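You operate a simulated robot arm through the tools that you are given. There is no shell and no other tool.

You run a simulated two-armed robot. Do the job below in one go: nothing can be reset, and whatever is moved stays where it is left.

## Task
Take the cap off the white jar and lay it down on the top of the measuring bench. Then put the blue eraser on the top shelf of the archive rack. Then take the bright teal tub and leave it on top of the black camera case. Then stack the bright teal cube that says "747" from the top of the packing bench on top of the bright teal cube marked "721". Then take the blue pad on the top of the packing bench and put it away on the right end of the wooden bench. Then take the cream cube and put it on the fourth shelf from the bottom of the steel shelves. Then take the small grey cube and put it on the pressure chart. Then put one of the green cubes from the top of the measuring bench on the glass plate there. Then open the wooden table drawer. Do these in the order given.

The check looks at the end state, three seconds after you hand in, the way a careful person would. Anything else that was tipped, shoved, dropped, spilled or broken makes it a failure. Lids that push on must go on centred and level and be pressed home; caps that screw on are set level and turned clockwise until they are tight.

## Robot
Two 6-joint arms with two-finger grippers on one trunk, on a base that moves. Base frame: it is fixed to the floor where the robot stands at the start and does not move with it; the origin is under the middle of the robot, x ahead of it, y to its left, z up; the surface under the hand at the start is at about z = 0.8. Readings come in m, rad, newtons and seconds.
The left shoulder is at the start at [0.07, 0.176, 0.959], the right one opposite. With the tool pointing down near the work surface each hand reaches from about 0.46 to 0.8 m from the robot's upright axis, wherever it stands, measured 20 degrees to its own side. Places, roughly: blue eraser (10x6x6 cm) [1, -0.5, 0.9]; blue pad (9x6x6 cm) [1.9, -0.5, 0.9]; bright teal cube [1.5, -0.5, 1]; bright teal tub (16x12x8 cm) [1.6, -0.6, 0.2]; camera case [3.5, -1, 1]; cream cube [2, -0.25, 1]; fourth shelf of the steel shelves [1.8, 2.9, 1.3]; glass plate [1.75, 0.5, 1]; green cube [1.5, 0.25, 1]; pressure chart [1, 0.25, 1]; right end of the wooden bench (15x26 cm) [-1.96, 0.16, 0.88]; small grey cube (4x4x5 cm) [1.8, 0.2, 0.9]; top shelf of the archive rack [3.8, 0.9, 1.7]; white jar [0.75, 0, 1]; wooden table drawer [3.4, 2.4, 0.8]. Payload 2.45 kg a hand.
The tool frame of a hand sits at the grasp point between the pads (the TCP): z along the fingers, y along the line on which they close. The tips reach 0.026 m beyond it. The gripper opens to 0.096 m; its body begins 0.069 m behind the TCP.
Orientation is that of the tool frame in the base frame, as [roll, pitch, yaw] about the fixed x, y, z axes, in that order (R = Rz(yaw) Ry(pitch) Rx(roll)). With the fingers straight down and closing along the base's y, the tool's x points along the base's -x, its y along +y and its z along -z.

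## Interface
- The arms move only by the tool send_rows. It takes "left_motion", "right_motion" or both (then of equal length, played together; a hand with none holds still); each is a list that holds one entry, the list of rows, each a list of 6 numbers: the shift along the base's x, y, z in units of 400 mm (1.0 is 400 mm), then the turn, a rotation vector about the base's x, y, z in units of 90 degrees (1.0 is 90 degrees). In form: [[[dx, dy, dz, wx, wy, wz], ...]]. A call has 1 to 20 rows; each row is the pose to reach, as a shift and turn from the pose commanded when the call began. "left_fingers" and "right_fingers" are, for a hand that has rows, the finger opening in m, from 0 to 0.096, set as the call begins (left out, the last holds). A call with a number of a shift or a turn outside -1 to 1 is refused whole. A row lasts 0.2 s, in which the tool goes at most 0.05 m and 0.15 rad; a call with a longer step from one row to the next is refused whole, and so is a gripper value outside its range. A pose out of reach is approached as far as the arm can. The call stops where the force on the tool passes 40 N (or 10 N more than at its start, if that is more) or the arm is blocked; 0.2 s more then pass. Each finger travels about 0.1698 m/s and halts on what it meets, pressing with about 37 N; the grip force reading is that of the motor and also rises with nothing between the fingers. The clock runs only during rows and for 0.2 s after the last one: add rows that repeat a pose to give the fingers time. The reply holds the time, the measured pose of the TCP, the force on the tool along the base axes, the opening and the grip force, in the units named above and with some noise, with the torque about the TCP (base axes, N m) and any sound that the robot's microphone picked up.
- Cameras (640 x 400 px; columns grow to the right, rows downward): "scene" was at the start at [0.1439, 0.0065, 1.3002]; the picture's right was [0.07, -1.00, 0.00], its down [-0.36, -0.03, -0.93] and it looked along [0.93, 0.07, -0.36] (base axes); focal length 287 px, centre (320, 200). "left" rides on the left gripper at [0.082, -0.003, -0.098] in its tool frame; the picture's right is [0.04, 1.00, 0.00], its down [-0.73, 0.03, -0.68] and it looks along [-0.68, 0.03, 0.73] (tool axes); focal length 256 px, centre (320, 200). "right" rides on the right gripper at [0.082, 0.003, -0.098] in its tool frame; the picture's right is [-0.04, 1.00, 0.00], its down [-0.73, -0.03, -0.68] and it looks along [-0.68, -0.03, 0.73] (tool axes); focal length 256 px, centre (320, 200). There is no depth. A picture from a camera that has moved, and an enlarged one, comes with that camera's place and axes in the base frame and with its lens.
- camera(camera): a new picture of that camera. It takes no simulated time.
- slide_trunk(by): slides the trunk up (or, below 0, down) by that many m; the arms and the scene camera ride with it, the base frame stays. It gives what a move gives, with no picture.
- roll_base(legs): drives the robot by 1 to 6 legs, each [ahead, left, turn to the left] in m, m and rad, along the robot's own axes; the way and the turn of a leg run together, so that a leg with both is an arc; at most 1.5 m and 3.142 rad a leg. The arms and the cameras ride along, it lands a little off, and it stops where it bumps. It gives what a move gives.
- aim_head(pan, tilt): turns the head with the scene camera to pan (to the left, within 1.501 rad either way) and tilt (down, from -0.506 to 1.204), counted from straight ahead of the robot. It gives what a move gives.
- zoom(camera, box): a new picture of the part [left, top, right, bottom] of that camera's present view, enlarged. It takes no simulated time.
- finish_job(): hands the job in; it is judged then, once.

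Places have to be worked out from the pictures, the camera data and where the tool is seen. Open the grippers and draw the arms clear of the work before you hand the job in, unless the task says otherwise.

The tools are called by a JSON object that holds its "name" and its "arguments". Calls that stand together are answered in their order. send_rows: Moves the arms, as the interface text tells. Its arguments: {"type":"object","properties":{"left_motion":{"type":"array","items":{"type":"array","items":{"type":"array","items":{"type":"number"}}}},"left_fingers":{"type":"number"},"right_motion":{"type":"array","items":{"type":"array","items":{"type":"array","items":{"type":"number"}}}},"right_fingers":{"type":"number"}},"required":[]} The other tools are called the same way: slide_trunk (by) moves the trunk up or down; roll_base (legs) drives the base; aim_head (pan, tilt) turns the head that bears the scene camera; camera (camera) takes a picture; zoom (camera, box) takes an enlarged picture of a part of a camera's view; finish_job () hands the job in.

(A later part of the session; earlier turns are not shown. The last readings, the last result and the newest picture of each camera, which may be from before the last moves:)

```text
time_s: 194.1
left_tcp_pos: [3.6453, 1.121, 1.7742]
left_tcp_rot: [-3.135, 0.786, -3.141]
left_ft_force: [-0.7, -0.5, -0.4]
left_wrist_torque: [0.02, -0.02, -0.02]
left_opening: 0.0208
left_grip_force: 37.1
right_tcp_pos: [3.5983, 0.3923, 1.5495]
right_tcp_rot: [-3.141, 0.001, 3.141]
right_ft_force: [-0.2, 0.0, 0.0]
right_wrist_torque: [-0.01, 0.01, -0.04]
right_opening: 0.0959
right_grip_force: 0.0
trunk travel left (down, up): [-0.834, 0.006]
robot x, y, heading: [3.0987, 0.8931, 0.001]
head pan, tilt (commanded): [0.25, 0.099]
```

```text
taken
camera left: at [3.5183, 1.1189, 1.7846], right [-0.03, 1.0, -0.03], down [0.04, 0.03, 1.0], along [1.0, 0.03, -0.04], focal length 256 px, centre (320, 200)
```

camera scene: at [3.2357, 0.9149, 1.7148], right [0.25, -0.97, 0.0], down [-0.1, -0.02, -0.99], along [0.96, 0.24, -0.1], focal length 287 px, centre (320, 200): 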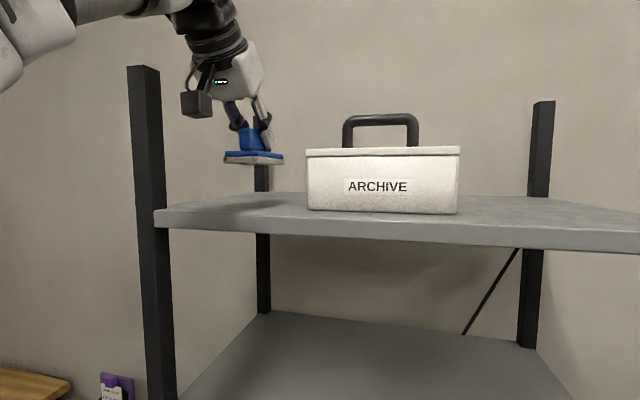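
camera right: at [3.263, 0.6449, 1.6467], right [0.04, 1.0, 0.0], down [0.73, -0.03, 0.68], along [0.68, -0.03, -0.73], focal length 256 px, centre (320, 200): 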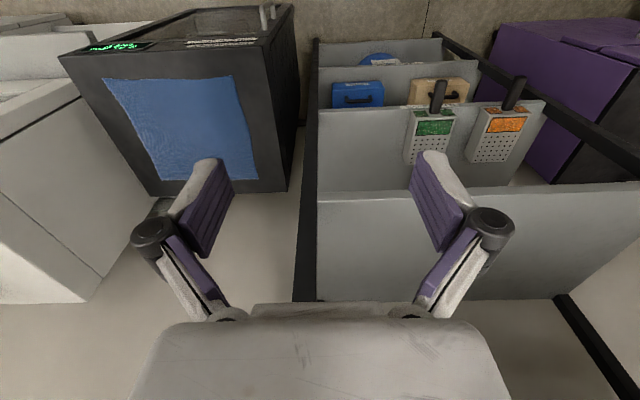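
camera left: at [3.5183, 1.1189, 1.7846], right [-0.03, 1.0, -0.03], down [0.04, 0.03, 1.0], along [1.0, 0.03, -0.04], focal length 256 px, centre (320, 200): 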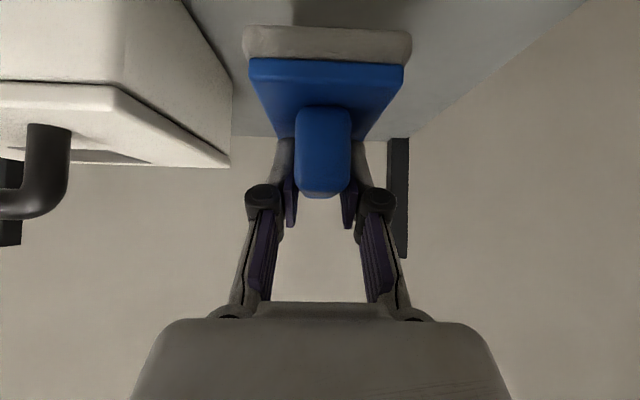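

The eraser hovers over the free left bay, box edge at y≈1.05. I shift it slightly in and lower it to about 2 mm above the estimated shelf contact.

{"name": "send_rows", "arguments": {"left_motion": [[[0.025, 0.02, 0, 0, 0, 0], [0.05, 0.037, -0.03, 0, 0, 0], [0.05, 0.037, -0.08, 0, 0, 0], [0.05, 0.037, -0.12, 0, 0, 0], [0.05, 0.037, -0.145, 0, 0, 0], [0.05, 0.037, -0.155, 0, 0, 0], [0.05, 0.037, -0.162, 0, 0, 0], [0.05, 0.037, -0.162, 0, 0, 0]]]}}

{"name": "zoom", "arguments": {"camera": "scene", "box": [140, 100, 340, 240]}}

{"name": "camera", "arguments": {"camera": "left"}}

```text
time_s: 195.9
left_tcp_pos: [3.6814, 1.1365, 1.7216]
left_tcp_rot: [-3.137, 0.781, -3.14]
left_ft_force: [0.4, 0.0, -1.0]
left_wrist_torque: [0.0, -0.01, -0.02]
left_opening: 0.021
left_grip_force: 37.4
left hand out of reach, approached as far as the arm can: row 3, 4, 5, 6, 7, 8
right_tcp_pos: [3.5986, 0.3913, 1.5496]
right_tcp_rot: [-3.141, 0.003, 3.141]
right_ft_force: [0.0, -0.3, 0.2]
right_wrist_torque: [0.0, 0.01, 0.0]
right_opening: 0.096
right_grip_force: 0.1
trunk travel left (down, up): [-0.834, 0.006]
robot x, y, heading: [3.09, 0.8911, -0.001]
head pan, tilt (commanded): [0.25, 0.099]
```

```text
2.86 times, centred on (240, 170) of scene
camera zoom: at [3.236, 0.9151, 1.7148], right [0.25, -0.97, 0.0], down [-0.1, -0.02, -0.99], along [0.96, 0.25, -0.1], focal length 821 px, centre (549, 286)
```

zoom: 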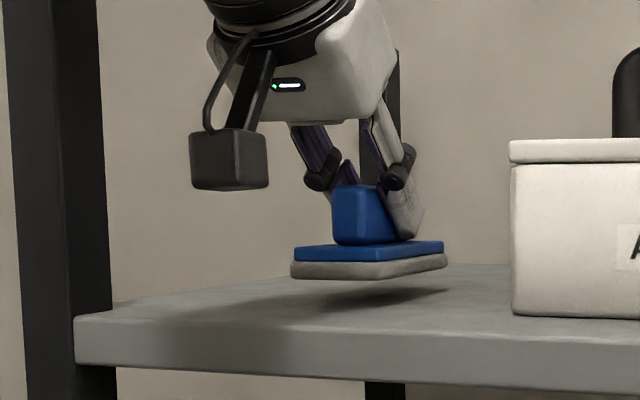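

```text
taken
camera left: at [3.5554, 1.1337, 1.7331], right [-0.03, 1.0, -0.03], down [0.04, 0.03, 1.0], along [1.0, 0.03, -0.04], focal length 256 px, centre (320, 200)
```

left: 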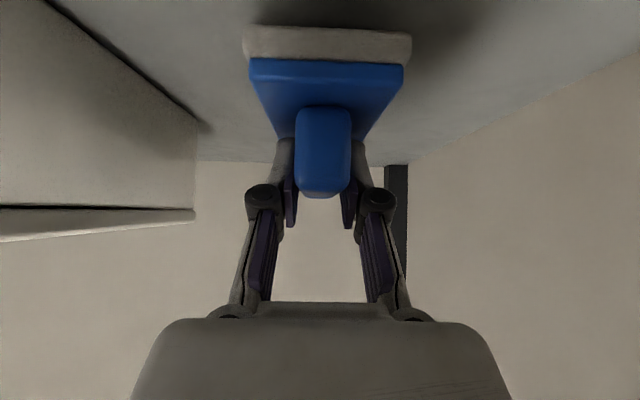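

About 1.5 cm of gap remains; the arm is near one of its limits here. I try lowering further in small steps.

{"name": "send_rows", "arguments": {"left_motion": [[[-0.01, 0, -0.01, 0, 0, 0], [-0.02, 0, -0.02, 0, 0, 0], [-0.03, 0, -0.028, 0, 0, 0], [-0.03, 0, -0.034, 0, 0, 0], [-0.03, 0, -0.034, 0, 0, 0]]]}}

{"name": "zoom", "arguments": {"camera": "scene", "box": [140, 100, 340, 240]}}

```text
time_s: 197.1
left_tcp_pos: [3.6827, 1.1355, 1.72]
left_tcp_rot: [-3.136, 0.785, -3.139]
left_ft_force: [-0.5, -0.2, -0.3]
left_wrist_torque: [0.01, -0.02, 0.01]
left_opening: 0.0209
left_grip_force: 36.7
left hand out of reach, approached as far as the arm can: row 1, 2, 3, 4, 5
right_tcp_pos: [3.5978, 0.3915, 1.5503]
right_tcp_rot: [-3.14, 0.002, 3.141]
right_ft_force: [0.0, -0.3, 0.6]
right_wrist_torque: [0.01, 0.0, -0.04]
right_opening: 0.0959
right_grip_force: 0.0
trunk travel left (down, up): [-0.834, 0.006]
robot x, y, heading: [3.0948, 0.8905, -0.005]
head pan, tilt (commanded): [0.25, 0.099]
```

```text
2.86 times, centred on (240, 170) of scene
camera zoom: at [3.2354, 0.915, 1.7149], right [0.25, -0.97, 0.0], down [-0.1, -0.02, -0.99], along [0.96, 0.25, -0.1], focal length 821 px, centre (549, 286)
```

zoom: 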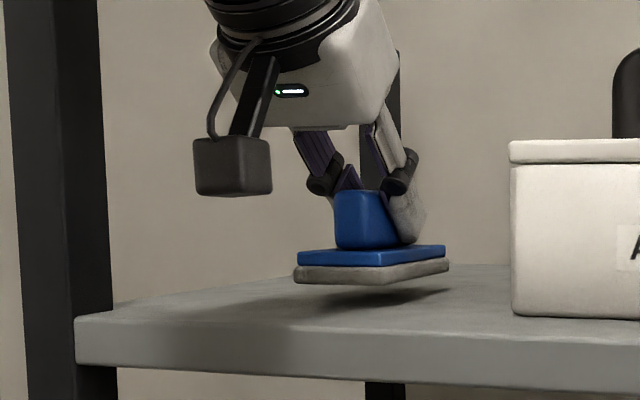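

The wrist limits further lowering, so I'll lower the whole trunk instead in small steps; first 10 mm.

{"name": "slide_trunk", "arguments": {"by": -0.01}}

{"name": "zoom", "arguments": {"camera": "scene", "box": [140, 100, 340, 240]}}

```text
time_s: 197.6
left_tcp_pos: [3.6841, 1.1353, 1.7075]
left_tcp_rot: [-3.135, 0.785, -3.14]
left_ft_force: [-0.2, 0.0, -1.2]
left_wrist_torque: [-0.01, -0.02, 0.02]
left_opening: 0.0211
left_grip_force: 37.3
right_tcp_pos: [3.5974, 0.3926, 1.5388]
right_tcp_rot: [3.142, 0.002, 3.141]
right_ft_force: [-0.2, 1.2, 0.0]
right_wrist_torque: [-0.01, 0.02, 0.01]
right_opening: 0.0959
right_grip_force: 0.0
trunk travel left (down, up): [-0.824, 0.016]
robot x, y, heading: [3.095, 0.8942, 0.001]
head pan, tilt (commanded): [0.25, 0.099]
```

```text
2.86 times, centred on (240, 170) of scene
camera zoom: at [3.2358, 0.9148, 1.7048], right [0.25, -0.97, 0.0], down [-0.1, -0.02, -0.99], along [0.96, 0.25, -0.1], focal length 821 px, centre (549, 286)
```

zoom: 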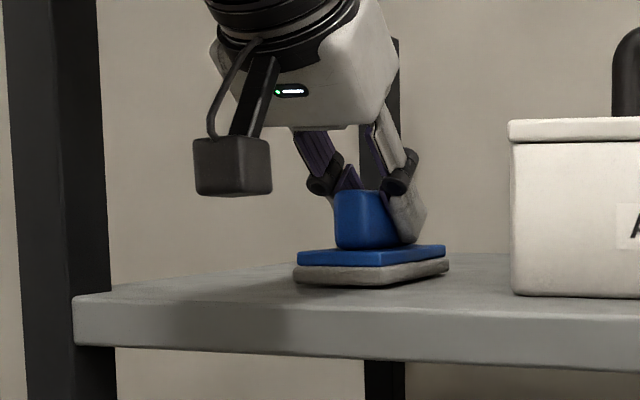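

Nearly touching; another 3 mm down.

{"name": "slide_trunk", "arguments": {"by": -0.003}}

{"name": "zoom", "arguments": {"camera": "scene", "box": [140, 100, 340, 240]}}

```text
time_s: 198.2
left_tcp_pos: [3.683, 1.136, 1.7062]
left_tcp_rot: [-3.137, 0.786, -3.141]
left_ft_force: [0.2, 0.9, 4.9]
left_wrist_torque: [0.14, -0.31, 0.0]
left_opening: 0.0209
left_grip_force: 37.3
right_tcp_pos: [3.5968, 0.3916, 1.5365]
right_tcp_rot: [3.141, 0.005, -3.14]
right_ft_force: [-0.2, -0.2, -0.7]
right_wrist_torque: [0.04, -0.01, 0.02]
right_opening: 0.0961
right_grip_force: 0.0
trunk travel left (down, up): [-0.821, 0.019]
robot x, y, heading: [3.0946, 0.8924, -0.001]
head pan, tilt (commanded): [0.25, 0.099]
```

```text
2.86 times, centred on (240, 170) of scene
camera zoom: at [3.2348, 0.9149, 1.702], right [0.25, -0.97, 0.0], down [-0.1, -0.02, -1.0], along [0.96, 0.25, -0.1], focal length 821 px, centre (549, 286)
```

zoom: 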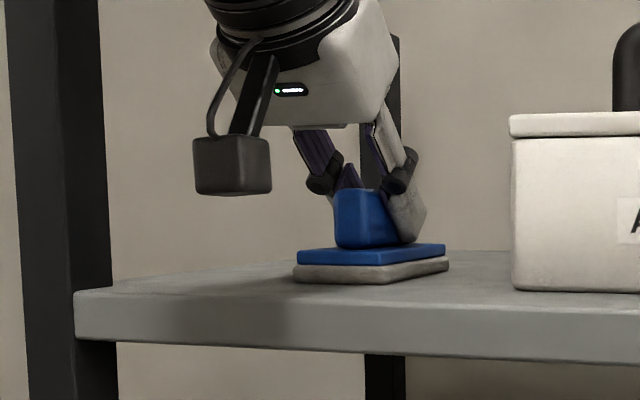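

Contact at ~5 N, eraser level on the shelf. I open the fingers moderately and retreat up and back along the tool axis.

{"name": "send_rows", "arguments": {"left_motion": [[[0, 0, 0, 0, 0, 0], [0, 0, 0, 0, 0, 0], [0, 0, 0, 0, 0, 0], [-0.01, 0, 0.03, 0, 0, 0], [-0.03, 0, 0.07, 0, 0, 0], [-0.06, 0, 0.12, 0, 0, 0], [-0.1, 0, 0.17, 0, 0, 0], [-0.14, 0, 0.2, 0, 0, 0]]], "left_fingers": 0.055}}

{"name": "zoom", "arguments": {"camera": "scene", "box": [140, 60, 380, 240]}}

{"name": "camera", "arguments": {"camera": "left"}}

```text
time_s: 200.0
left_tcp_pos: [3.6258, 1.1356, 1.7867]
left_tcp_rot: [-3.136, 0.785, -3.139]
left_ft_force: [0.0, 0.9, 0.8]
left_wrist_torque: [0.01, -0.01, -0.04]
left_opening: 0.0552
left_grip_force: 0.1
right_tcp_pos: [3.5965, 0.3922, 1.5363]
right_tcp_rot: [-3.141, 0.004, -3.141]
right_ft_force: [1.0, 0.1, 0.6]
right_wrist_torque: [0.01, 0.01, -0.03]
right_opening: 0.096
right_grip_force: 0.0
trunk travel left (down, up): [-0.821, 0.019]
robot x, y, heading: [3.0928, 0.8912, 0.001]
head pan, tilt (commanded): [0.25, 0.099]
```

```text
2.22 times, centred on (260, 150) of scene
camera zoom: at [3.2341, 0.9149, 1.702], right [0.25, -0.97, 0.0], down [-0.1, -0.02, -1.0], along [0.96, 0.25, -0.1], focal length 638 px, centre (453, 311)
```

zoom: 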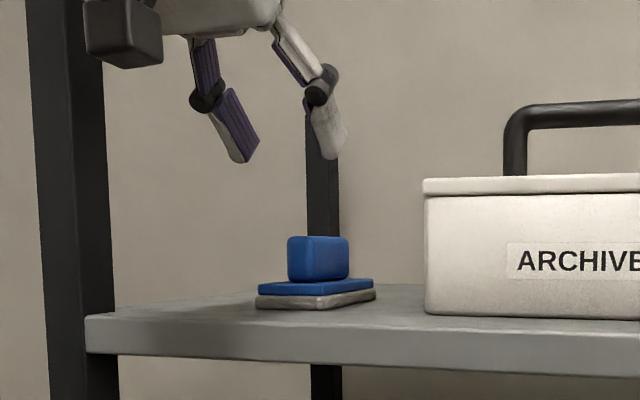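

```text
taken
camera left: at [3.4988, 1.1328, 1.7982], right [-0.03, 1.0, -0.03], down [0.04, 0.03, 1.0], along [1.0, 0.03, -0.04], focal length 256 px, centre (320, 200)
```

left: 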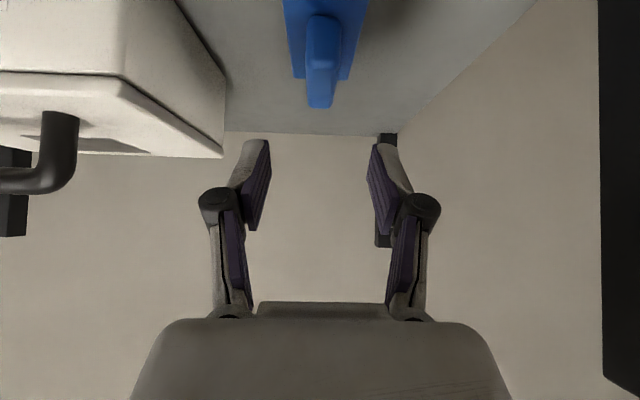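

Task 2 is done: the eraser stands level on the top shelf. I back straight out, then restore both hands to the tool-down carry pose.

{"name": "roll_base", "arguments": {"legs": [[-0.4, 0, 0]]}}

{"name": "send_rows", "arguments": {"left_motion": [[[0.02, 0, -0.05, 0, 0.05, 0], [0.04, 0, -0.1, 0, 0.1, 0], [0.06, 0, -0.15, 0, 0.15, 0], [0.08, 0, -0.2, 0, 0.2, 0], [0.1, -0.01, -0.25, 0, 0.25, 0], [0.12, -0.02, -0.3, 0, 0.3, 0], [0.14, -0.02, -0.35, 0, 0.35, 0], [0.16, -0.03, -0.4, 0, 0.4, 0], [0.18, -0.03, -0.45, 0, 0.45, 0], [0.2, -0.03, -0.5, 0, 0.5, 0], [0.2, -0.03, -0.5, 0, 0.5, 0]]], "right_motion": [[[0.02, 0.06, 0, 0, 0, 0], [0.05, 0.13, 0, 0, 0, 0], [0.07, 0.2, 0, 0, 0, 0], [0.1, 0.27, 0, 0, 0, 0], [0.12, 0.33, 0, 0, 0, 0], [0.15, 0.4, 0, 0, 0, 0], [0.17, 0.47, 0, 0, 0, 0], [0.2, 0.54, 0, 0, 0, 0], [0.22, 0.61, 0, 0, 0, 0], [0.25, 0.675, 0, 0, 0, 0], [0.25, 0.675, 0, 0, 0, 0]]]}}

{"name": "slide_trunk", "arguments": {"by": -0.377}}

{"name": "camera", "arguments": {"camera": "scene"}}

```text
time_s: 202.4
left_tcp_pos: [3.2318, 1.1366, 1.7838]
left_tcp_rot: [-3.137, 0.781, -3.138]
left_ft_force: [0.2, -0.4, -0.5]
left_wrist_torque: [-0.01, 0.0, -0.01]
left_opening: 0.0551
left_grip_force: 0.0
right_tcp_pos: [3.2022, 0.3913, 1.5355]
right_tcp_rot: [3.141, 0.001, 3.141]
right_ft_force: [-0.1, 0.0, 0.9]
right_wrist_torque: [-0.02, 0.03, 0.01]
right_opening: 0.0958
right_grip_force: 0.0
trunk travel left (down, up): [-0.821, 0.019]
robot x, y, heading: [2.6958, 0.8904, -0.002]
head pan, tilt (commanded): [0.25, 0.099]
```

```text
time_s: 204.8
left_tcp_pos: [3.2907, 1.1246, 1.5665]
left_tcp_rot: [-3.137, -0.001, -3.14]
left_ft_force: [-0.7, 0.8, -0.5]
left_wrist_torque: [0.04, 0.02, -0.03]
left_opening: 0.055
left_grip_force: 0.0
left hand out of reach, approached as far as the arm can: row 7, 8, 9, 10, 11
right_tcp_pos: [3.2989, 0.6613, 1.5351]
right_tcp_rot: [-3.141, 0.002, 3.141]
right_ft_force: [0.1, -0.5, 0.5]
right_wrist_torque: [0.01, 0.01, -0.01]
right_opening: 0.0962
right_grip_force: 0.1
trunk travel left (down, up): [-0.821, 0.019]
robot x, y, heading: [2.695, 0.8927, -0.006]
head pan, tilt (commanded): [0.25, 0.099]
```

```text
time_s: 208.5
left_tcp_pos: [3.2916, 1.1259, 1.1897]
left_tcp_rot: [-3.138, 0.0, -3.14]
left_ft_force: [0.1, 0.5, 0.2]
left_wrist_torque: [0.02, -0.01, 0.02]
left_opening: 0.0548
left_grip_force: 0.0
right_tcp_pos: [3.2993, 0.6625, 1.1593]
right_tcp_rot: [3.141, 0.001, 3.141]
right_ft_force: [0.1, 0.1, -0.7]
right_wrist_torque: [-0.01, 0.0, -0.02]
right_opening: 0.0957
right_grip_force: 0.1
trunk travel left (down, up): [-0.444, 0.396]
robot x, y, heading: [2.6979, 0.8962, -0.0]
head pan, tilt (commanded): [0.25, 0.099]
```

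```text
taken
camera scene: at [2.8369, 0.9153, 1.3249], right [0.25, -0.97, 0.0], down [-0.1, -0.02, -0.99], along [0.96, 0.24, -0.1], focal length 287 px, centre (320, 200)
```

scene: 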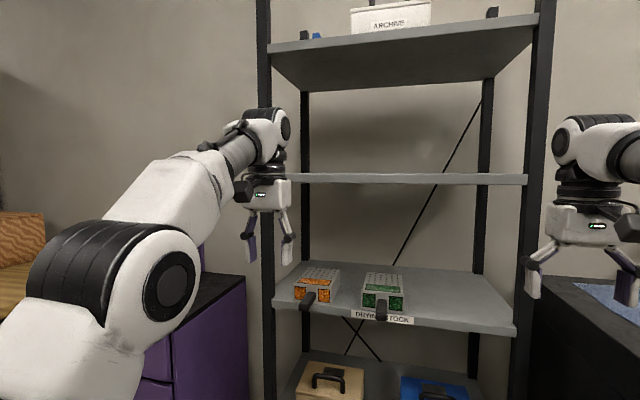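

Next the tub. I turn to face +y and reverse down the aisle, staying in its centre.

{"name": "roll_base", "arguments": {"legs": [[0, 0, 1.571], [0, -0.11, 0], [-1.2, 0, 0], [-1.1, 0, 0]]}}

{"name": "aim_head", "arguments": {"pan": 0.9, "tilt": 0.5}}

{"name": "camera", "arguments": {"camera": "scene"}}

{"name": "aim_head", "arguments": {"pan": -1.2, "tilt": 0.4}}

{"name": "camera", "arguments": {"camera": "scene"}}

```text
time_s: 224.4
left_tcp_pos: [2.5727, -0.806, 1.1891]
left_tcp_rot: [-3.138, -0.002, -1.569]
left_ft_force: [-0.1, -0.3, 0.4]
left_wrist_torque: [-0.01, -0.02, -0.01]
left_opening: 0.0552
left_grip_force: 0.0
right_tcp_pos: [3.0353, -0.7983, 1.1581]
right_tcp_rot: [-3.141, 0.002, -1.57]
right_ft_force: [-0.5, -0.6, 0.0]
right_wrist_torque: [-0.01, -0.02, -0.02]
right_opening: 0.0961
right_grip_force: 0.1
trunk travel left (down, up): [-0.444, 0.396]
robot x, y, heading: [2.8072, -1.4049, 1.569]
head pan, tilt (commanded): [0.25, 0.099]
```

```text
time_s: 225.4
left_tcp_pos: [2.5706, -0.8072, 1.1894]
left_tcp_rot: [-3.137, -0.003, -1.569]
left_ft_force: [0.7, 0.1, 0.4]
left_wrist_torque: [0.01, -0.01, -0.01]
left_opening: 0.055
left_grip_force: 0.1
right_tcp_pos: [3.034, -0.7993, 1.1585]
right_tcp_rot: [-3.139, 0.002, -1.571]
right_ft_force: [0.7, -0.1, -0.1]
right_wrist_torque: [0.0, 0.0, -0.02]
right_opening: 0.0958
right_grip_force: 0.1
trunk travel left (down, up): [-0.444, 0.396]
robot x, y, heading: [2.8023, -1.4006, 1.571]
head pan, tilt (commanded): [0.901, 0.499]
```

```text
taken
camera scene: at [2.7342, -1.2946, 1.2879], right [0.62, 0.78, 0.0], down [0.37, -0.3, -0.88], along [-0.69, 0.55, -0.48], focal length 287 px, centre (320, 200)
```

scene: 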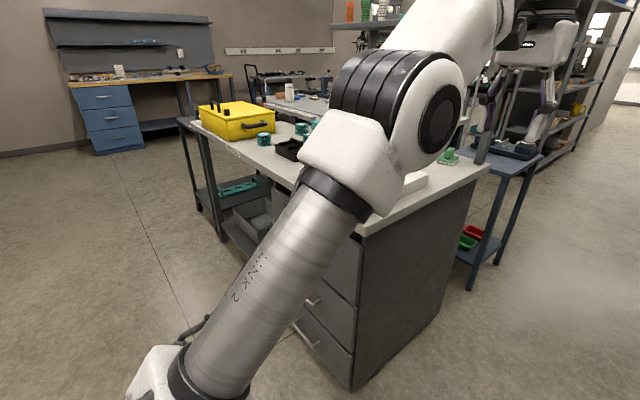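

```text
time_s: 227.4
left_tcp_pos: [2.5717, -0.8074, 1.1893]
left_tcp_rot: [-3.139, -0.001, -1.57]
left_ft_force: [0.0, -0.2, 0.6]
left_wrist_torque: [0.01, 0.01, 0.0]
left_opening: 0.0552
left_grip_force: 0.1
right_tcp_pos: [3.0349, -0.7971, 1.1595]
right_tcp_rot: [-3.141, 0.001, -1.57]
right_ft_force: [-0.1, -0.1, -0.1]
right_wrist_torque: [0.0, -0.02, -0.02]
right_opening: 0.0962
right_grip_force: 0.0
trunk travel left (down, up): [-0.444, 0.396]
robot x, y, heading: [2.8054, -1.398, 1.568]
head pan, tilt (commanded): [-1.201, 0.4]
```

```text
taken
camera scene: at [2.8918, -1.3176, 1.297], right [0.36, -0.93, 0.0], down [-0.36, -0.14, -0.92], along [0.86, 0.33, -0.39], focal length 287 px, centre (320, 200)
```

scene: 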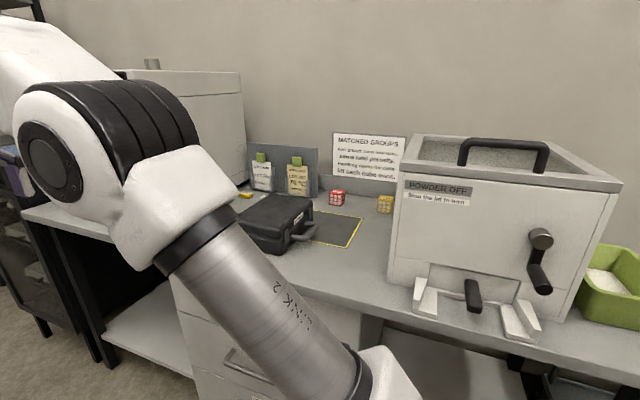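

I see the black camera case beside a yellow-lined zone. I zoom in on it and the notices.

{"name": "zoom", "arguments": {"camera": "scene", "box": [220, 120, 420, 270]}}

```text
2.67 times, centred on (320, 195) of scene
camera zoom: at [2.8918, -1.3176, 1.297], right [0.36, -0.93, 0.0], down [-0.36, -0.14, -0.92], along [0.86, 0.33, -0.39], focal length 766 px, centre (320, 213)
```

zoom: 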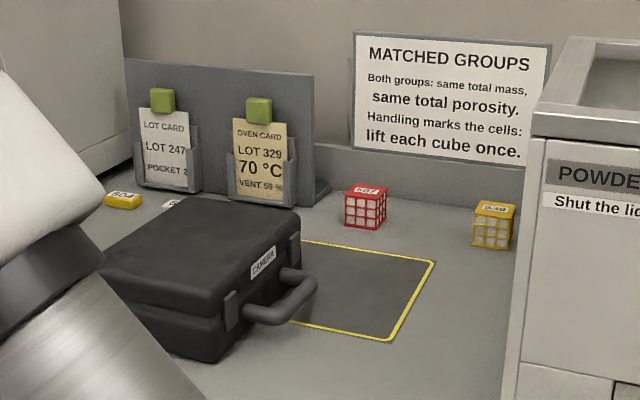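

The case is labelled CAMERA, near (3.5, -0.96). Now I slide left along the bench to x≈1.6 and look under the packing bench.

{"name": "roll_base", "arguments": {"legs": [[0, 1.2, 0]]}}

{"name": "aim_head", "arguments": {"pan": 0.0, "tilt": 0.9}}

{"name": "camera", "arguments": {"camera": "scene"}}

```text
time_s: 233.5
left_tcp_pos: [1.3762, -0.7989, 1.1891]
left_tcp_rot: [-3.138, -0.002, -1.579]
left_ft_force: [0.2, -0.1, -0.4]
left_wrist_torque: [-0.02, -0.01, 0.0]
left_opening: 0.055
left_grip_force: 0.0
right_tcp_pos: [1.8384, -0.7953, 1.1578]
right_tcp_rot: [-3.14, 0.003, -1.58]
right_ft_force: [-1.2, 0.9, 0.6]
right_wrist_torque: [0.01, -0.02, -0.02]
right_opening: 0.0957
right_grip_force: 0.1
trunk travel left (down, up): [-0.444, 0.396]
robot x, y, heading: [1.6074, -1.3962, 1.566]
head pan, tilt (commanded): [-1.201, 0.4]
```

```text
time_s: 234.9
left_tcp_pos: [1.3767, -0.7978, 1.1896]
left_tcp_rot: [-3.138, -0.001, -1.577]
left_ft_force: [0.1, -0.6, -0.2]
left_wrist_torque: [0.01, -0.02, -0.02]
left_opening: 0.0551
left_grip_force: 0.1
right_tcp_pos: [1.8391, -0.7949, 1.1577]
right_tcp_rot: [3.141, 0.003, -1.579]
right_ft_force: [0.4, 0.2, 0.0]
right_wrist_torque: [0.03, 0.0, 0.0]
right_opening: 0.0958
right_grip_force: 0.1
trunk travel left (down, up): [-0.444, 0.396]
robot x, y, heading: [1.6016, -1.3992, 1.567]
head pan, tilt (commanded): [0.0, 0.901]
```

```text
taken
camera scene: at [1.6048, -1.27, 1.254], right [1.0, -0.01, 0.0], down [-0.01, -0.78, -0.62], along [0.01, 0.62, -0.78], focal length 287 px, centre (320, 200)
```

scene: 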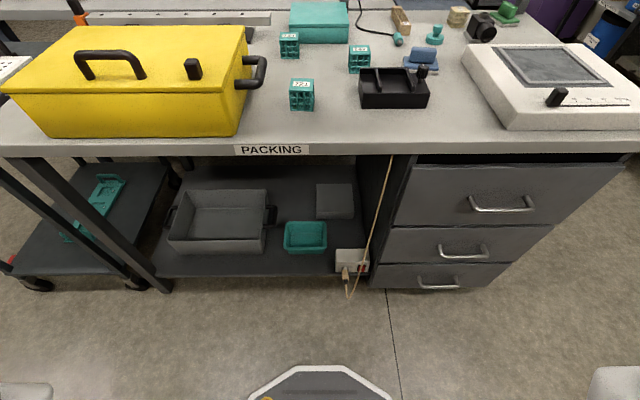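

The tub sits near the front edge of the lower shelf, about (1.54, -0.63). I zoom to see its shape, contents and neighbours.

{"name": "zoom", "arguments": {"camera": "scene", "box": [250, 170, 410, 310]}}

{"name": "zoom", "arguments": {"camera": "scene", "box": [240, 0, 560, 140]}}

```text
2.86 times, centred on (330, 240) of scene
camera zoom: at [1.6048, -1.27, 1.254], right [1.0, -0.01, 0.0], down [-0.01, -0.78, -0.62], along [0.01, 0.62, -0.78], focal length 821 px, centre (291, 86)
```

zoom: 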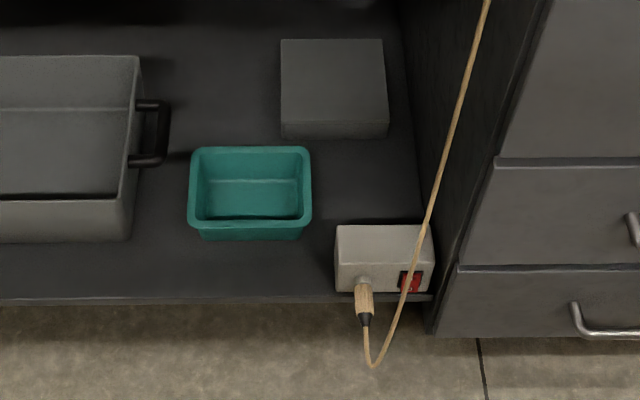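

```text
2.00 times, centred on (400, 70) of scene
camera zoom: at [1.6048, -1.27, 1.254], right [1.0, -0.01, 0.0], down [-0.01, -0.78, -0.62], along [0.01, 0.62, -0.78], focal length 575 px, centre (160, 460)
```

zoom: 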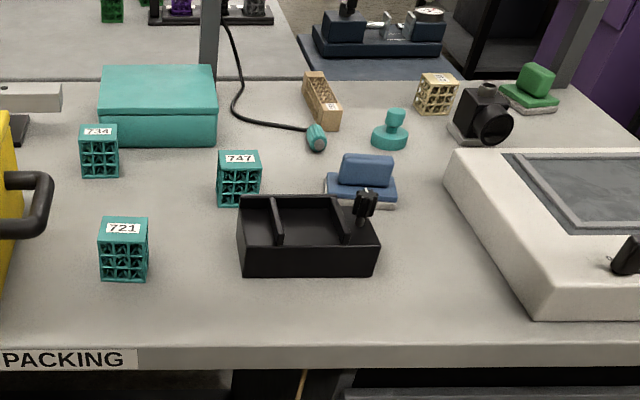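

Tub: rim ≈16×12.5 cm, centre (1.549, -0.673), rim z≈0.285, empty. Plan: pinch its front wall tool-down with the right hand, trunk fully lowered, robot at x≈1.35 (clear of the hanging cord at x≈1.72). First I back up and slide left.

{"name": "roll_base", "arguments": {"legs": [[-0.25, 0.25, 0]]}}

{"name": "aim_head", "arguments": {"pan": 1.4, "tilt": 0.5}}

{"name": "camera", "arguments": {"camera": "scene"}}

```text
time_s: 237.2
left_tcp_pos: [1.1259, -1.0466, 1.1897]
left_tcp_rot: [-3.137, -0.001, -1.581]
left_ft_force: [0.2, -0.1, 0.2]
left_wrist_torque: [-0.03, -0.05, 0.03]
left_opening: 0.0551
left_grip_force: 0.1
right_tcp_pos: [1.5883, -1.042, 1.1588]
right_tcp_rot: [-3.142, 0.002, -1.581]
right_ft_force: [-0.8, 0.1, -0.5]
right_wrist_torque: [-0.01, -0.04, 0.0]
right_opening: 0.096
right_grip_force: 0.0
trunk travel left (down, up): [-0.444, 0.396]
robot x, y, heading: [1.3497, -1.6447, 1.556]
head pan, tilt (commanded): [0.0, 0.901]
```

```text
time_s: 238.8
left_tcp_pos: [1.1251, -1.0458, 1.1892]
left_tcp_rot: [-3.138, -0.002, -1.581]
left_ft_force: [-0.1, -0.2, -0.2]
left_wrist_torque: [-0.01, -0.03, 0.03]
left_opening: 0.0551
left_grip_force: 0.1
right_tcp_pos: [1.5892, -1.044, 1.1583]
right_tcp_rot: [3.141, 0.0, -1.583]
right_ft_force: [-0.1, 0.5, 0.0]
right_wrist_torque: [0.02, -0.01, 0.05]
right_opening: 0.0958
right_grip_force: 0.0
trunk travel left (down, up): [-0.444, 0.396]
robot x, y, heading: [1.3527, -1.6432, 1.555]
head pan, tilt (commanded): [1.4, 0.499]
```

```text
taken
camera scene: at [1.2624, -1.5771, 1.2878], right [0.18, 0.98, 0.0], down [0.47, -0.09, -0.88], along [-0.86, 0.16, -0.48], focal length 287 px, centre (320, 200)
```

scene: 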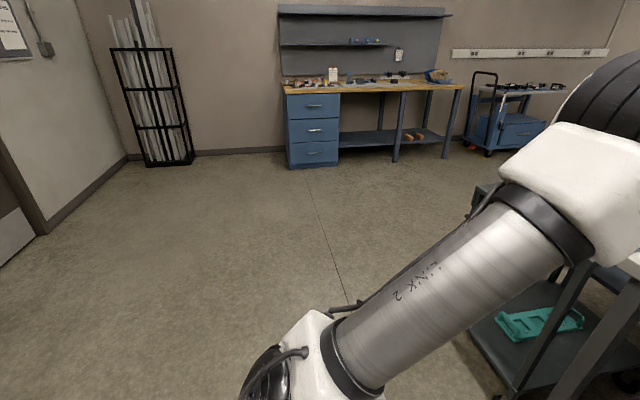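

The left side is free floor. I swing the idle left arm out to the left side and turn the right hand -90° so its fingers close along y.

{"name": "send_rows", "arguments": {"left_motion": [[[-0.077, -0.069, 0, 0, 0, 0.052], [-0.155, -0.139, 0, 0, 0, 0.104], [-0.232, -0.208, 0, 0, 0, 0.156], [-0.31, -0.278, 0, 0, 0, 0.208], [-0.387, -0.347, 0, 0, 0, 0.26], [-0.464, -0.416, 0, 0, 0, 0.313], [-0.542, -0.486, 0, 0, 0, 0.365], [-0.619, -0.555, 0, 0, 0, 0.417]]], "right_motion": [[[-0.006, -0.016, 0, 0, 0, -0.0625], [-0.012, -0.031, 0, 0, 0, -0.125], [-0.018, -0.047, 0, 0, 0, -0.1875], [-0.024, -0.063, 0, 0, 0, -0.25], [-0.03, -0.078, 0, 0, 0, -0.3125], [-0.036, -0.094, 0, 0, 0, -0.375], [-0.042, -0.11, 0, 0, 0, -0.4375], [-0.049, -0.125, 0, 0, 0, -0.5]]]}}

{"name": "send_rows", "arguments": {"left_motion": [[[-0.077, -0.069, 0, 0, 0, 0.052], [-0.155, -0.139, 0, 0, 0, 0.104], [-0.232, -0.208, 0, 0, 0, 0.156], [-0.31, -0.278, 0, 0, 0, 0.208], [-0.387, -0.347, 0, 0, 0, 0.26], [-0.464, -0.416, 0, 0, 0, 0.313], [-0.542, -0.486, 0, 0, 0, 0.365], [-0.619, -0.555, 0, 0, 0, 0.417], [-0.619, -0.555, 0, 0, 0, 0.417]]], "right_motion": [[[-0.006, -0.016, 0, 0, 0, -0.0625], [-0.012, -0.031, 0, 0, 0, -0.125], [-0.018, -0.047, 0, 0, 0, -0.1875], [-0.024, -0.063, 0, 0, 0, -0.25], [-0.03, -0.078, 0, 0, 0, -0.3125], [-0.036, -0.094, 0, 0, 0, -0.375], [-0.042, -0.11, 0, 0, 0, -0.4375], [-0.049, -0.125, 0, 0, 0, -0.5], [-0.049, -0.125, 0, 0, 0, -0.5]]]}}

{"name": "aim_head", "arguments": {"pan": 0.0, "tilt": 0.6}}

{"name": "camera", "arguments": {"camera": "scene"}}

```text
time_s: 240.6
left_tcp_pos: [0.8566, -1.2089, 1.218]
left_tcp_rot: [-3.14, -0.004, -0.923]
left_ft_force: [-0.4, 0.2, -0.7]
left_wrist_torque: [0.0, -0.01, -0.04]
left_opening: 0.0549
left_grip_force: 0.1
left hand out of reach, approached as far as the arm can: row 5, 6, 7, 8
right_tcp_pos: [1.5667, -1.0948, 1.1585]
right_tcp_rot: [-3.141, 0.003, -2.369]
right_ft_force: [-0.3, -0.3, 0.2]
right_wrist_torque: [0.03, -0.03, 0.0]
right_opening: 0.0957
right_grip_force: 0.0
trunk travel left (down, up): [-0.444, 0.396]
robot x, y, heading: [1.3507, -1.6465, 1.558]
head pan, tilt (commanded): [1.4, 0.499]
```

```text
time_s: 242.6
left_tcp_pos: [0.5943, -1.3216, 1.1264]
left_tcp_rot: [-3.14, 0.0, -0.27]
left_ft_force: [0.1, 0.2, -0.2]
left_wrist_torque: [-0.03, -0.01, 0.03]
left_opening: 0.0549
left_grip_force: 0.1
left hand out of reach, approached as far as the arm can: row 1, 2, 3, 4, 5, 6, 7, 8, 9
right_tcp_pos: [1.5494, -1.1432, 1.158]
right_tcp_rot: [-3.141, 0.001, 3.129]
right_ft_force: [0.3, 0.1, -0.1]
right_wrist_torque: [0.01, 0.0, -0.04]
right_opening: 0.0961
right_grip_force: 0.0
trunk travel left (down, up): [-0.444, 0.396]
robot x, y, heading: [1.3493, -1.6431, 1.559]
head pan, tilt (commanded): [1.4, 0.499]
```

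```text
time_s: 244.1
left_tcp_pos: [0.5919, -1.3244, 1.1252]
left_tcp_rot: [-3.14, 0.0, -0.272]
left_ft_force: [0.6, -0.5, 0.0]
left_wrist_torque: [0.0, 0.02, 0.03]
left_opening: 0.0552
left_grip_force: 0.1
right_tcp_pos: [1.5494, -1.1443, 1.1586]
right_tcp_rot: [3.14, 0.001, 3.13]
right_ft_force: [0.2, -0.7, -0.1]
right_wrist_torque: [0.0, 0.01, -0.01]
right_opening: 0.096
right_grip_force: 0.1
trunk travel left (down, up): [-0.444, 0.396]
robot x, y, heading: [1.3485, -1.6439, 1.557]
head pan, tilt (commanded): [0.0, 0.6]
```

```text
taken
camera scene: at [1.3526, -1.5054, 1.2788], right [1.0, -0.01, 0.0], down [-0.01, -0.56, -0.83], along [0.01, 0.82, -0.57], focal length 287 px, centre (320, 200)
```

scene: 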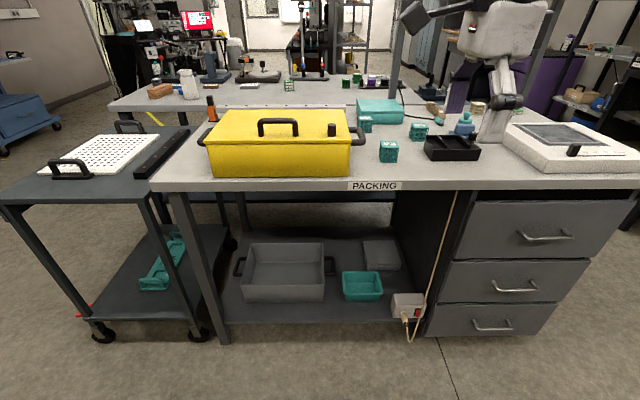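

The left arm reached its outward limit; I pull it in a bit so it clears the cart later, then lower the trunk fully.

{"name": "send_rows", "arguments": {"left_motion": [[[0.08, -0.03, 0, 0, 0, 0], [0.16, -0.06, 0, 0, 0, 0], [0.24, -0.09, 0, 0, 0, 0], [0.32, -0.12, 0, 0, 0, 0], [0.32, -0.12, 0, 0, 0, 0]]]}}

{"name": "slide_trunk", "arguments": {"by": -0.44}}

{"name": "aim_head", "arguments": {"pan": -0.2, "tilt": 0.5}}

{"name": "camera", "arguments": {"camera": "scene"}}

{"name": "camera", "arguments": {"camera": "right"}}

```text
time_s: 245.3
left_tcp_pos: [0.6509, -1.2865, 1.1573]
left_tcp_rot: [-3.138, -0.001, -0.271]
left_ft_force: [0.2, 0.0, -0.5]
left_wrist_torque: [-0.01, -0.02, 0.01]
left_opening: 0.0549
left_grip_force: 0.1
left hand out of reach, approached as far as the arm can: row 1, 2, 3, 4, 5
right_tcp_pos: [1.5478, -1.1422, 1.1593]
right_tcp_rot: [3.141, 0.002, 3.131]
right_ft_force: [0.7, 0.3, 0.5]
right_wrist_torque: [-0.02, -0.02, 0.01]
right_opening: 0.0962
right_grip_force: 0.1
trunk travel left (down, up): [-0.444, 0.396]
robot x, y, heading: [1.3513, -1.6433, 1.558]
head pan, tilt (commanded): [0.0, 0.6]
```

```text
refused: -0.44 is not a number from -0.4 to 0.4
```

```text
time_s: 246.0
left_tcp_pos: [0.6513, -1.2861, 1.1568]
left_tcp_rot: [-3.138, 0.001, -0.27]
left_ft_force: [0.2, 0.0, -0.4]
left_wrist_torque: [-0.01, 0.02, 0.03]
left_opening: 0.055
left_grip_force: 0.0
right_tcp_pos: [1.5484, -1.1431, 1.1586]
right_tcp_rot: [-3.141, 0.001, 3.131]
right_ft_force: [-0.7, 0.9, -0.3]
right_wrist_torque: [-0.01, -0.02, -0.02]
right_opening: 0.0961
right_grip_force: 0.0
trunk travel left (down, up): [-0.444, 0.396]
robot x, y, heading: [1.3482, -1.6444, 1.557]
head pan, tilt (commanded): [-0.201, 0.499]
```

```text
taken
camera scene: at [1.3709, -1.5048, 1.2878], right [0.98, -0.21, 0.0], down [-0.1, -0.47, -0.88], along [0.18, 0.86, -0.48], focal length 287 px, centre (320, 200)
```

scene: 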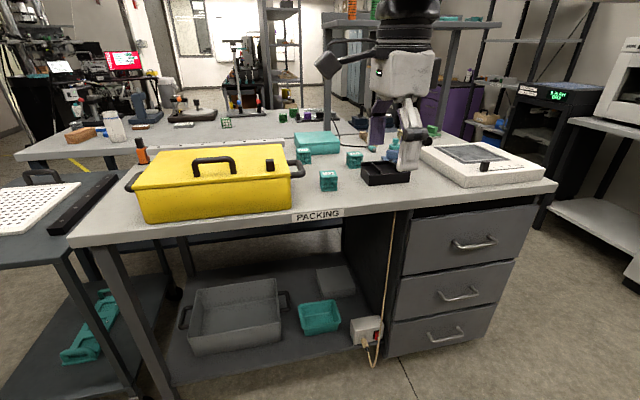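

```text
taken
camera right: at [1.4666, -1.1388, 1.256], right [0.05, 1.0, 0.0], down [0.73, -0.04, 0.68], along [0.68, -0.03, -0.73], focal length 256 px, centre (320, 200)
```

right: 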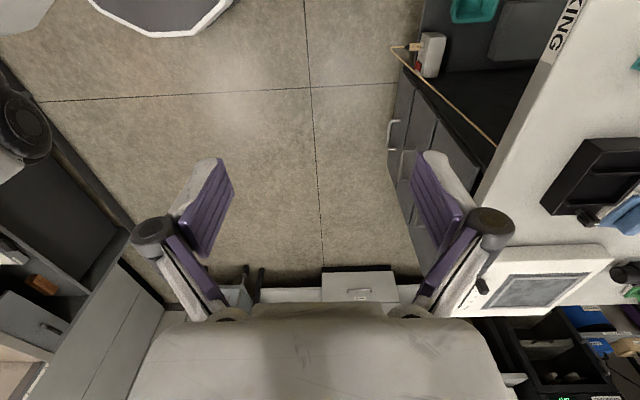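

The trunk slides at most 0.4 m per call; I lower it by 0.4 m.

{"name": "slide_trunk", "arguments": {"by": -0.4}}

{"name": "send_rows", "arguments": {"right_motion": [[[0, 0.05, -0.1, 0, 0, 0], [0, 0.1, -0.2, 0, 0, 0], [0, 0.14, -0.3, 0, 0, 0], [0, 0.18, -0.4, 0, 0, 0], [0, 0.2, -0.5, 0, 0, 0], [0, 0.22, -0.6, 0, 0, 0], [0, 0.24, -0.7, 0, 0, 0], [0, 0.25, -0.8, 0, 0, 0], [0, 0.25, -0.9, 0, 0, 0], [0, 0.25, -0.95, 0, 0, 0], [0, 0.25, -0.95, 0, 0, 0]]], "right_fingers": 0.06}}

{"name": "camera", "arguments": {"camera": "right"}}

{"name": "camera", "arguments": {"camera": "scene"}}

```text
time_s: 249.8
left_tcp_pos: [0.6512, -1.2875, 0.7572]
left_tcp_rot: [-3.137, 0.001, -0.27]
left_ft_force: [0.4, -0.5, 0.5]
left_wrist_torque: [-0.03, -0.01, -0.01]
left_opening: 0.0549
left_grip_force: 0.1
right_tcp_pos: [1.5493, -1.1444, 0.7597]
right_tcp_rot: [3.141, 0.002, 3.131]
right_ft_force: [0.2, 0.8, -1.7]
right_wrist_torque: [-0.01, -0.05, -0.02]
right_opening: 0.0958
right_grip_force: 0.1
trunk travel left (down, up): [-0.044, 0.796]
robot x, y, heading: [1.3471, -1.6449, 1.56]
head pan, tilt (commanded): [-0.201, 0.499]
```

```text
time_s: 252.2
left_tcp_pos: [0.6516, -1.2861, 0.7573]
left_tcp_rot: [-3.138, -0.001, -0.271]
left_ft_force: [-0.5, 0.5, -0.2]
left_wrist_torque: [-0.02, -0.02, 0.05]
left_opening: 0.0554
left_grip_force: 0.0
right_tcp_pos: [1.548, -1.0438, 0.3787]
right_tcp_rot: [-3.14, 0.003, 3.129]
right_ft_force: [0.2, -0.4, 0.2]
right_wrist_torque: [-0.02, -0.02, -0.01]
right_opening: 0.0601
right_grip_force: 0.1
trunk travel left (down, up): [-0.044, 0.796]
robot x, y, heading: [1.3514, -1.6394, 1.561]
head pan, tilt (commanded): [-0.201, 0.499]
```

```text
taken
camera right: at [1.4664, -1.0391, 0.4759], right [0.05, 1.0, 0.0], down [0.73, -0.04, 0.68], along [0.68, -0.03, -0.73], focal length 256 px, centre (320, 200)
```

right: 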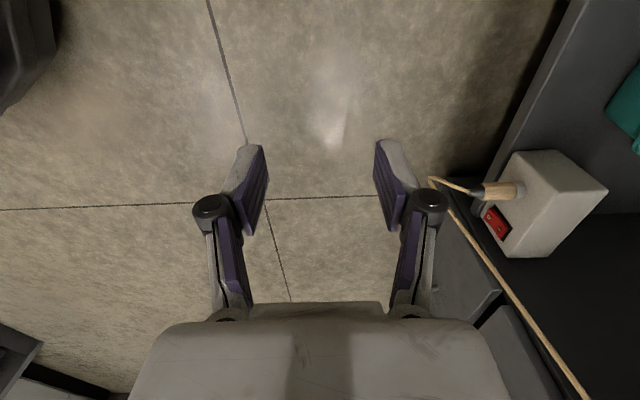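

```text
taken
camera scene: at [1.3709, -1.5048, 0.8878], right [0.98, -0.21, 0.0], down [-0.1, -0.47, -0.88], along [0.19, 0.86, -0.48], focal length 287 px, centre (320, 200)
```

scene: 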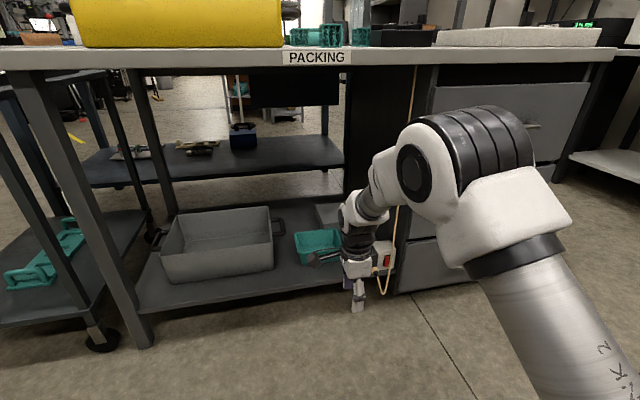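

The right hand hangs at z≈0.38 in front of the shelf, level with the tub in x. I drive forward 0.30 m to bring it over the tub's front wall.

{"name": "roll_base", "arguments": {"legs": [[0.29, 0, 0.01]]}}

{"name": "camera", "arguments": {"camera": "right"}}

{"name": "camera", "arguments": {"camera": "scene"}}

```text
time_s: 254.2
left_tcp_pos: [0.6486, -1.0052, 0.7563]
left_tcp_rot: [-3.138, -0.002, -0.257]
left_ft_force: [-0.6, -0.4, -0.6]
left_wrist_torque: [-0.01, 0.01, 0.01]
left_opening: 0.055
left_grip_force: 0.0
right_tcp_pos: [1.5416, -0.75, 0.3796]
right_tcp_rot: [-3.141, 0.003, -3.138]
right_ft_force: [-0.4, 0.0, -0.7]
right_wrist_torque: [-0.02, 0.01, -0.03]
right_opening: 0.06
right_grip_force: 0.1
trunk travel left (down, up): [-0.044, 0.796]
robot x, y, heading: [1.3505, -1.3539, 1.575]
head pan, tilt (commanded): [-0.201, 0.499]
```

```text
taken
camera right: at [1.4593, -0.7469, 0.4763], right [0.04, 1.0, 0.0], down [0.73, -0.03, 0.68], along [0.68, -0.03, -0.73], focal length 256 px, centre (320, 200)
```

right: 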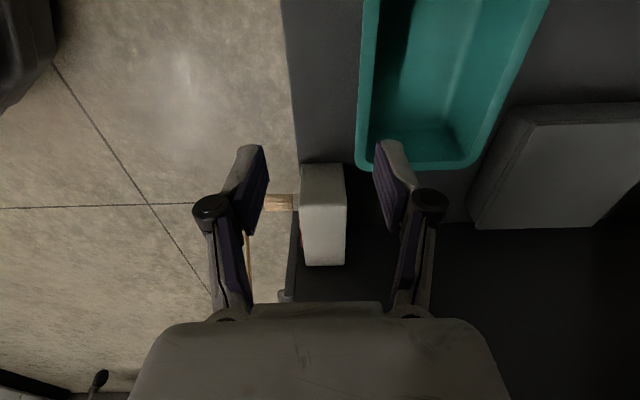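

```text
taken
camera scene: at [1.3703, -1.214, 0.8878], right [0.98, -0.2, 0.0], down [-0.09, -0.47, -0.88], along [0.17, 0.86, -0.48], focal length 287 px, centre (320, 200)
```

scene: 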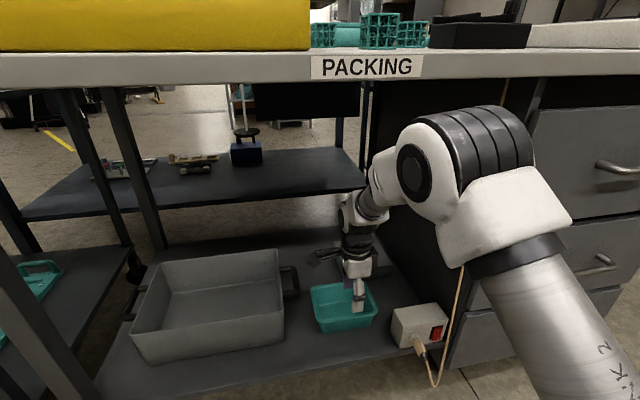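

The tub's rim triangulates to z≈0.25, front wall at y≈-0.7075, centre x≈1.55. I shift the hand over the wall and re-check.

{"name": "send_rows", "arguments": {"right_motion": [[[0.005, 0.03, 0, 0, 0, 0], [0.012, 0.06, 0, 0, 0, 0], [0.021, 0.09, 0, 0, 0, 0], [0.021, 0.106, -0.06, 0, 0, 0], [0.021, 0.106, -0.12, 0, 0, 0], [0.021, 0.106, -0.15, 0, 0, 0], [0.021, 0.106, -0.15, 0, 0, 0]]]}}

{"name": "camera", "arguments": {"camera": "right"}}

{"name": "zoom", "arguments": {"camera": "scene", "box": [280, 180, 480, 380]}}

```text
time_s: 255.8
left_tcp_pos: [0.6483, -1.0054, 0.7573]
left_tcp_rot: [-3.138, 0.0, -0.256]
left_ft_force: [-0.1, -0.4, -0.5]
left_wrist_torque: [0.01, 0.0, -0.02]
left_opening: 0.055
left_grip_force: 0.0
right_tcp_pos: [1.5498, -0.7074, 0.3186]
right_tcp_rot: [-3.141, 0.002, -3.139]
right_ft_force: [0.4, 0.4, 0.3]
right_wrist_torque: [0.02, 0.01, 0.02]
right_opening: 0.06
right_grip_force: 0.0
trunk travel left (down, up): [-0.044, 0.796]
robot x, y, heading: [1.3525, -1.3519, 1.572]
head pan, tilt (commanded): [-0.201, 0.499]
```

```text
taken
camera right: at [1.4679, -0.7041, 0.416], right [0.04, 1.0, 0.0], down [0.73, -0.03, 0.68], along [0.68, -0.03, -0.73], focal length 256 px, centre (320, 200)
```

right: 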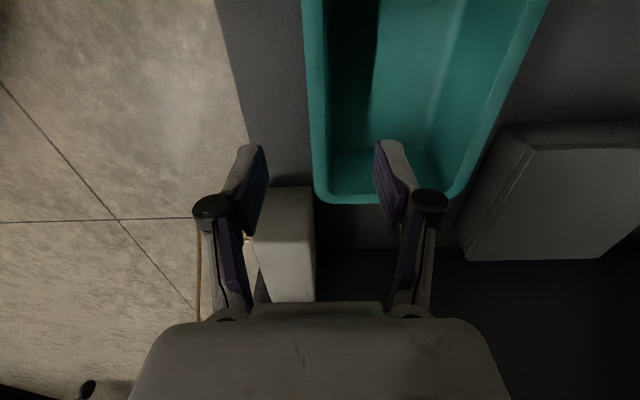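

```text
2.00 times, centred on (380, 280) of scene
camera zoom: at [1.3704, -1.214, 0.8878], right [0.98, -0.2, 0.0], down [-0.09, -0.47, -0.88], along [0.17, 0.86, -0.48], focal length 575 px, centre (200, 40)
```

zoom: 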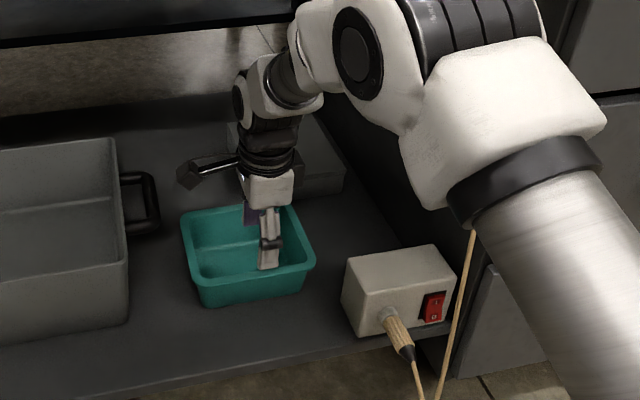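

The wall is centred between the fingers. I lower so the tips reach about 3 cm below the rim.

{"name": "send_rows", "arguments": {"right_motion": [[[0, 0, -0.04, 0, 0, 0], [0, 0, -0.08, 0, 0, 0], [0, 0, -0.12, 0, 0, 0], [0, 0, -0.15, 0, 0, 0], [0, 0, -0.175, 0, 0, 0], [0, 0, -0.175, 0, 0, 0]]]}}

{"name": "camera", "arguments": {"camera": "right"}}

{"name": "zoom", "arguments": {"camera": "scene", "box": [280, 180, 480, 380]}}

```text
time_s: 257.2
left_tcp_pos: [0.6487, -1.0046, 0.7568]
left_tcp_rot: [-3.138, 0.0, -0.257]
left_ft_force: [0.7, 0.1, 0.6]
left_wrist_torque: [0.01, 0.0, -0.01]
left_opening: 0.055
left_grip_force: 0.2
right_tcp_pos: [1.5502, -0.7062, 0.2491]
right_tcp_rot: [-3.141, 0.001, -3.137]
right_ft_force: [-0.3, 0.0, 0.8]
right_wrist_torque: [0.03, 0.0, -0.01]
right_opening: 0.0598
right_grip_force: 0.0
trunk travel left (down, up): [-0.044, 0.796]
robot x, y, heading: [1.3521, -1.3489, 1.572]
head pan, tilt (commanded): [-0.201, 0.499]
```

```text
taken
camera right: at [1.4675, -0.704, 0.3462], right [0.04, 1.0, 0.0], down [0.73, -0.03, 0.68], along [0.68, -0.02, -0.73], focal length 256 px, centre (320, 200)
```

right: 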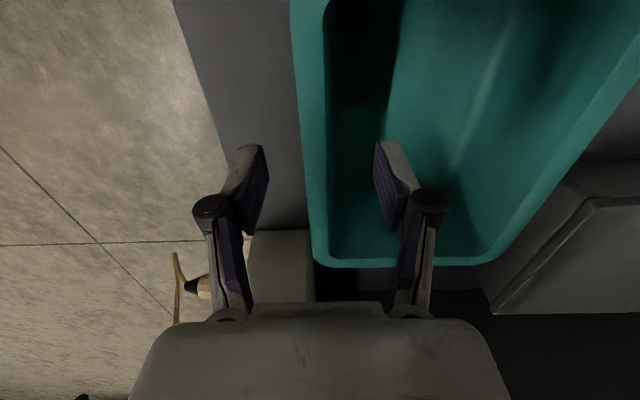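

```text
2.00 times, centred on (380, 280) of scene
camera zoom: at [1.3703, -1.214, 0.8878], right [0.98, -0.2, 0.0], down [-0.09, -0.47, -0.88], along [0.17, 0.86, -0.48], focal length 575 px, centre (200, 40)
```

zoom: 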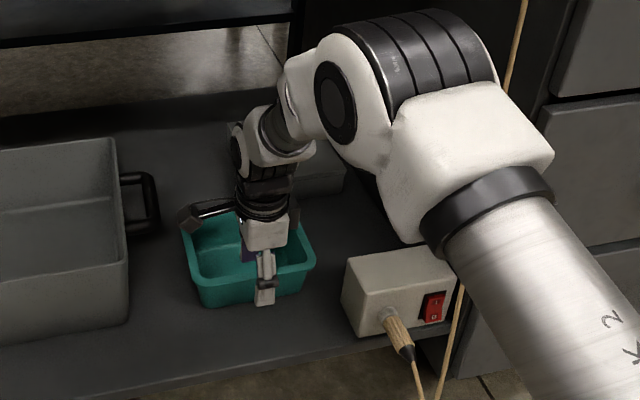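

One finger is outside, the other inside the front wall. I close the grip.

{"name": "send_rows", "arguments": {"right_motion": [[[0, 0, 0, 0, 0, 0], [0, 0, 0, 0, 0, 0], [0, 0, 0, 0, 0, 0], [0, 0, 0, 0, 0, 0]]], "right_fingers": 0.0}}

{"name": "camera", "arguments": {"camera": "right"}}

```text
time_s: 258.2
left_tcp_pos: [0.6471, -1.0064, 0.7576]
left_tcp_rot: [-3.139, -0.001, -0.257]
left_ft_force: [0.3, 0.3, -0.2]
left_wrist_torque: [0.0, 0.01, 0.02]
left_opening: 0.055
left_grip_force: 0.2
right_tcp_pos: [1.5481, -0.7085, 0.2493]
right_tcp_rot: [3.14, 0.003, -3.138]
right_ft_force: [0.6, 2.4, 3.2]
right_wrist_torque: [0.46, 0.02, -0.04]
right_opening: 0.0061
right_grip_force: 32.5
trunk travel left (down, up): [-0.044, 0.796]
robot x, y, heading: [1.3525, -1.3522, 1.572]
head pan, tilt (commanded): [-0.201, 0.499]
```

```text
taken
camera right: at [1.4675, -0.704, 0.3467], right [0.04, 1.0, 0.0], down [0.73, -0.03, 0.68], along [0.68, -0.02, -0.73], focal length 256 px, centre (320, 200)
```

right: 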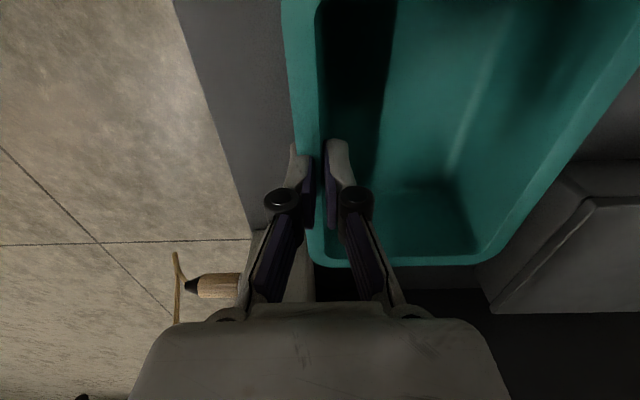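

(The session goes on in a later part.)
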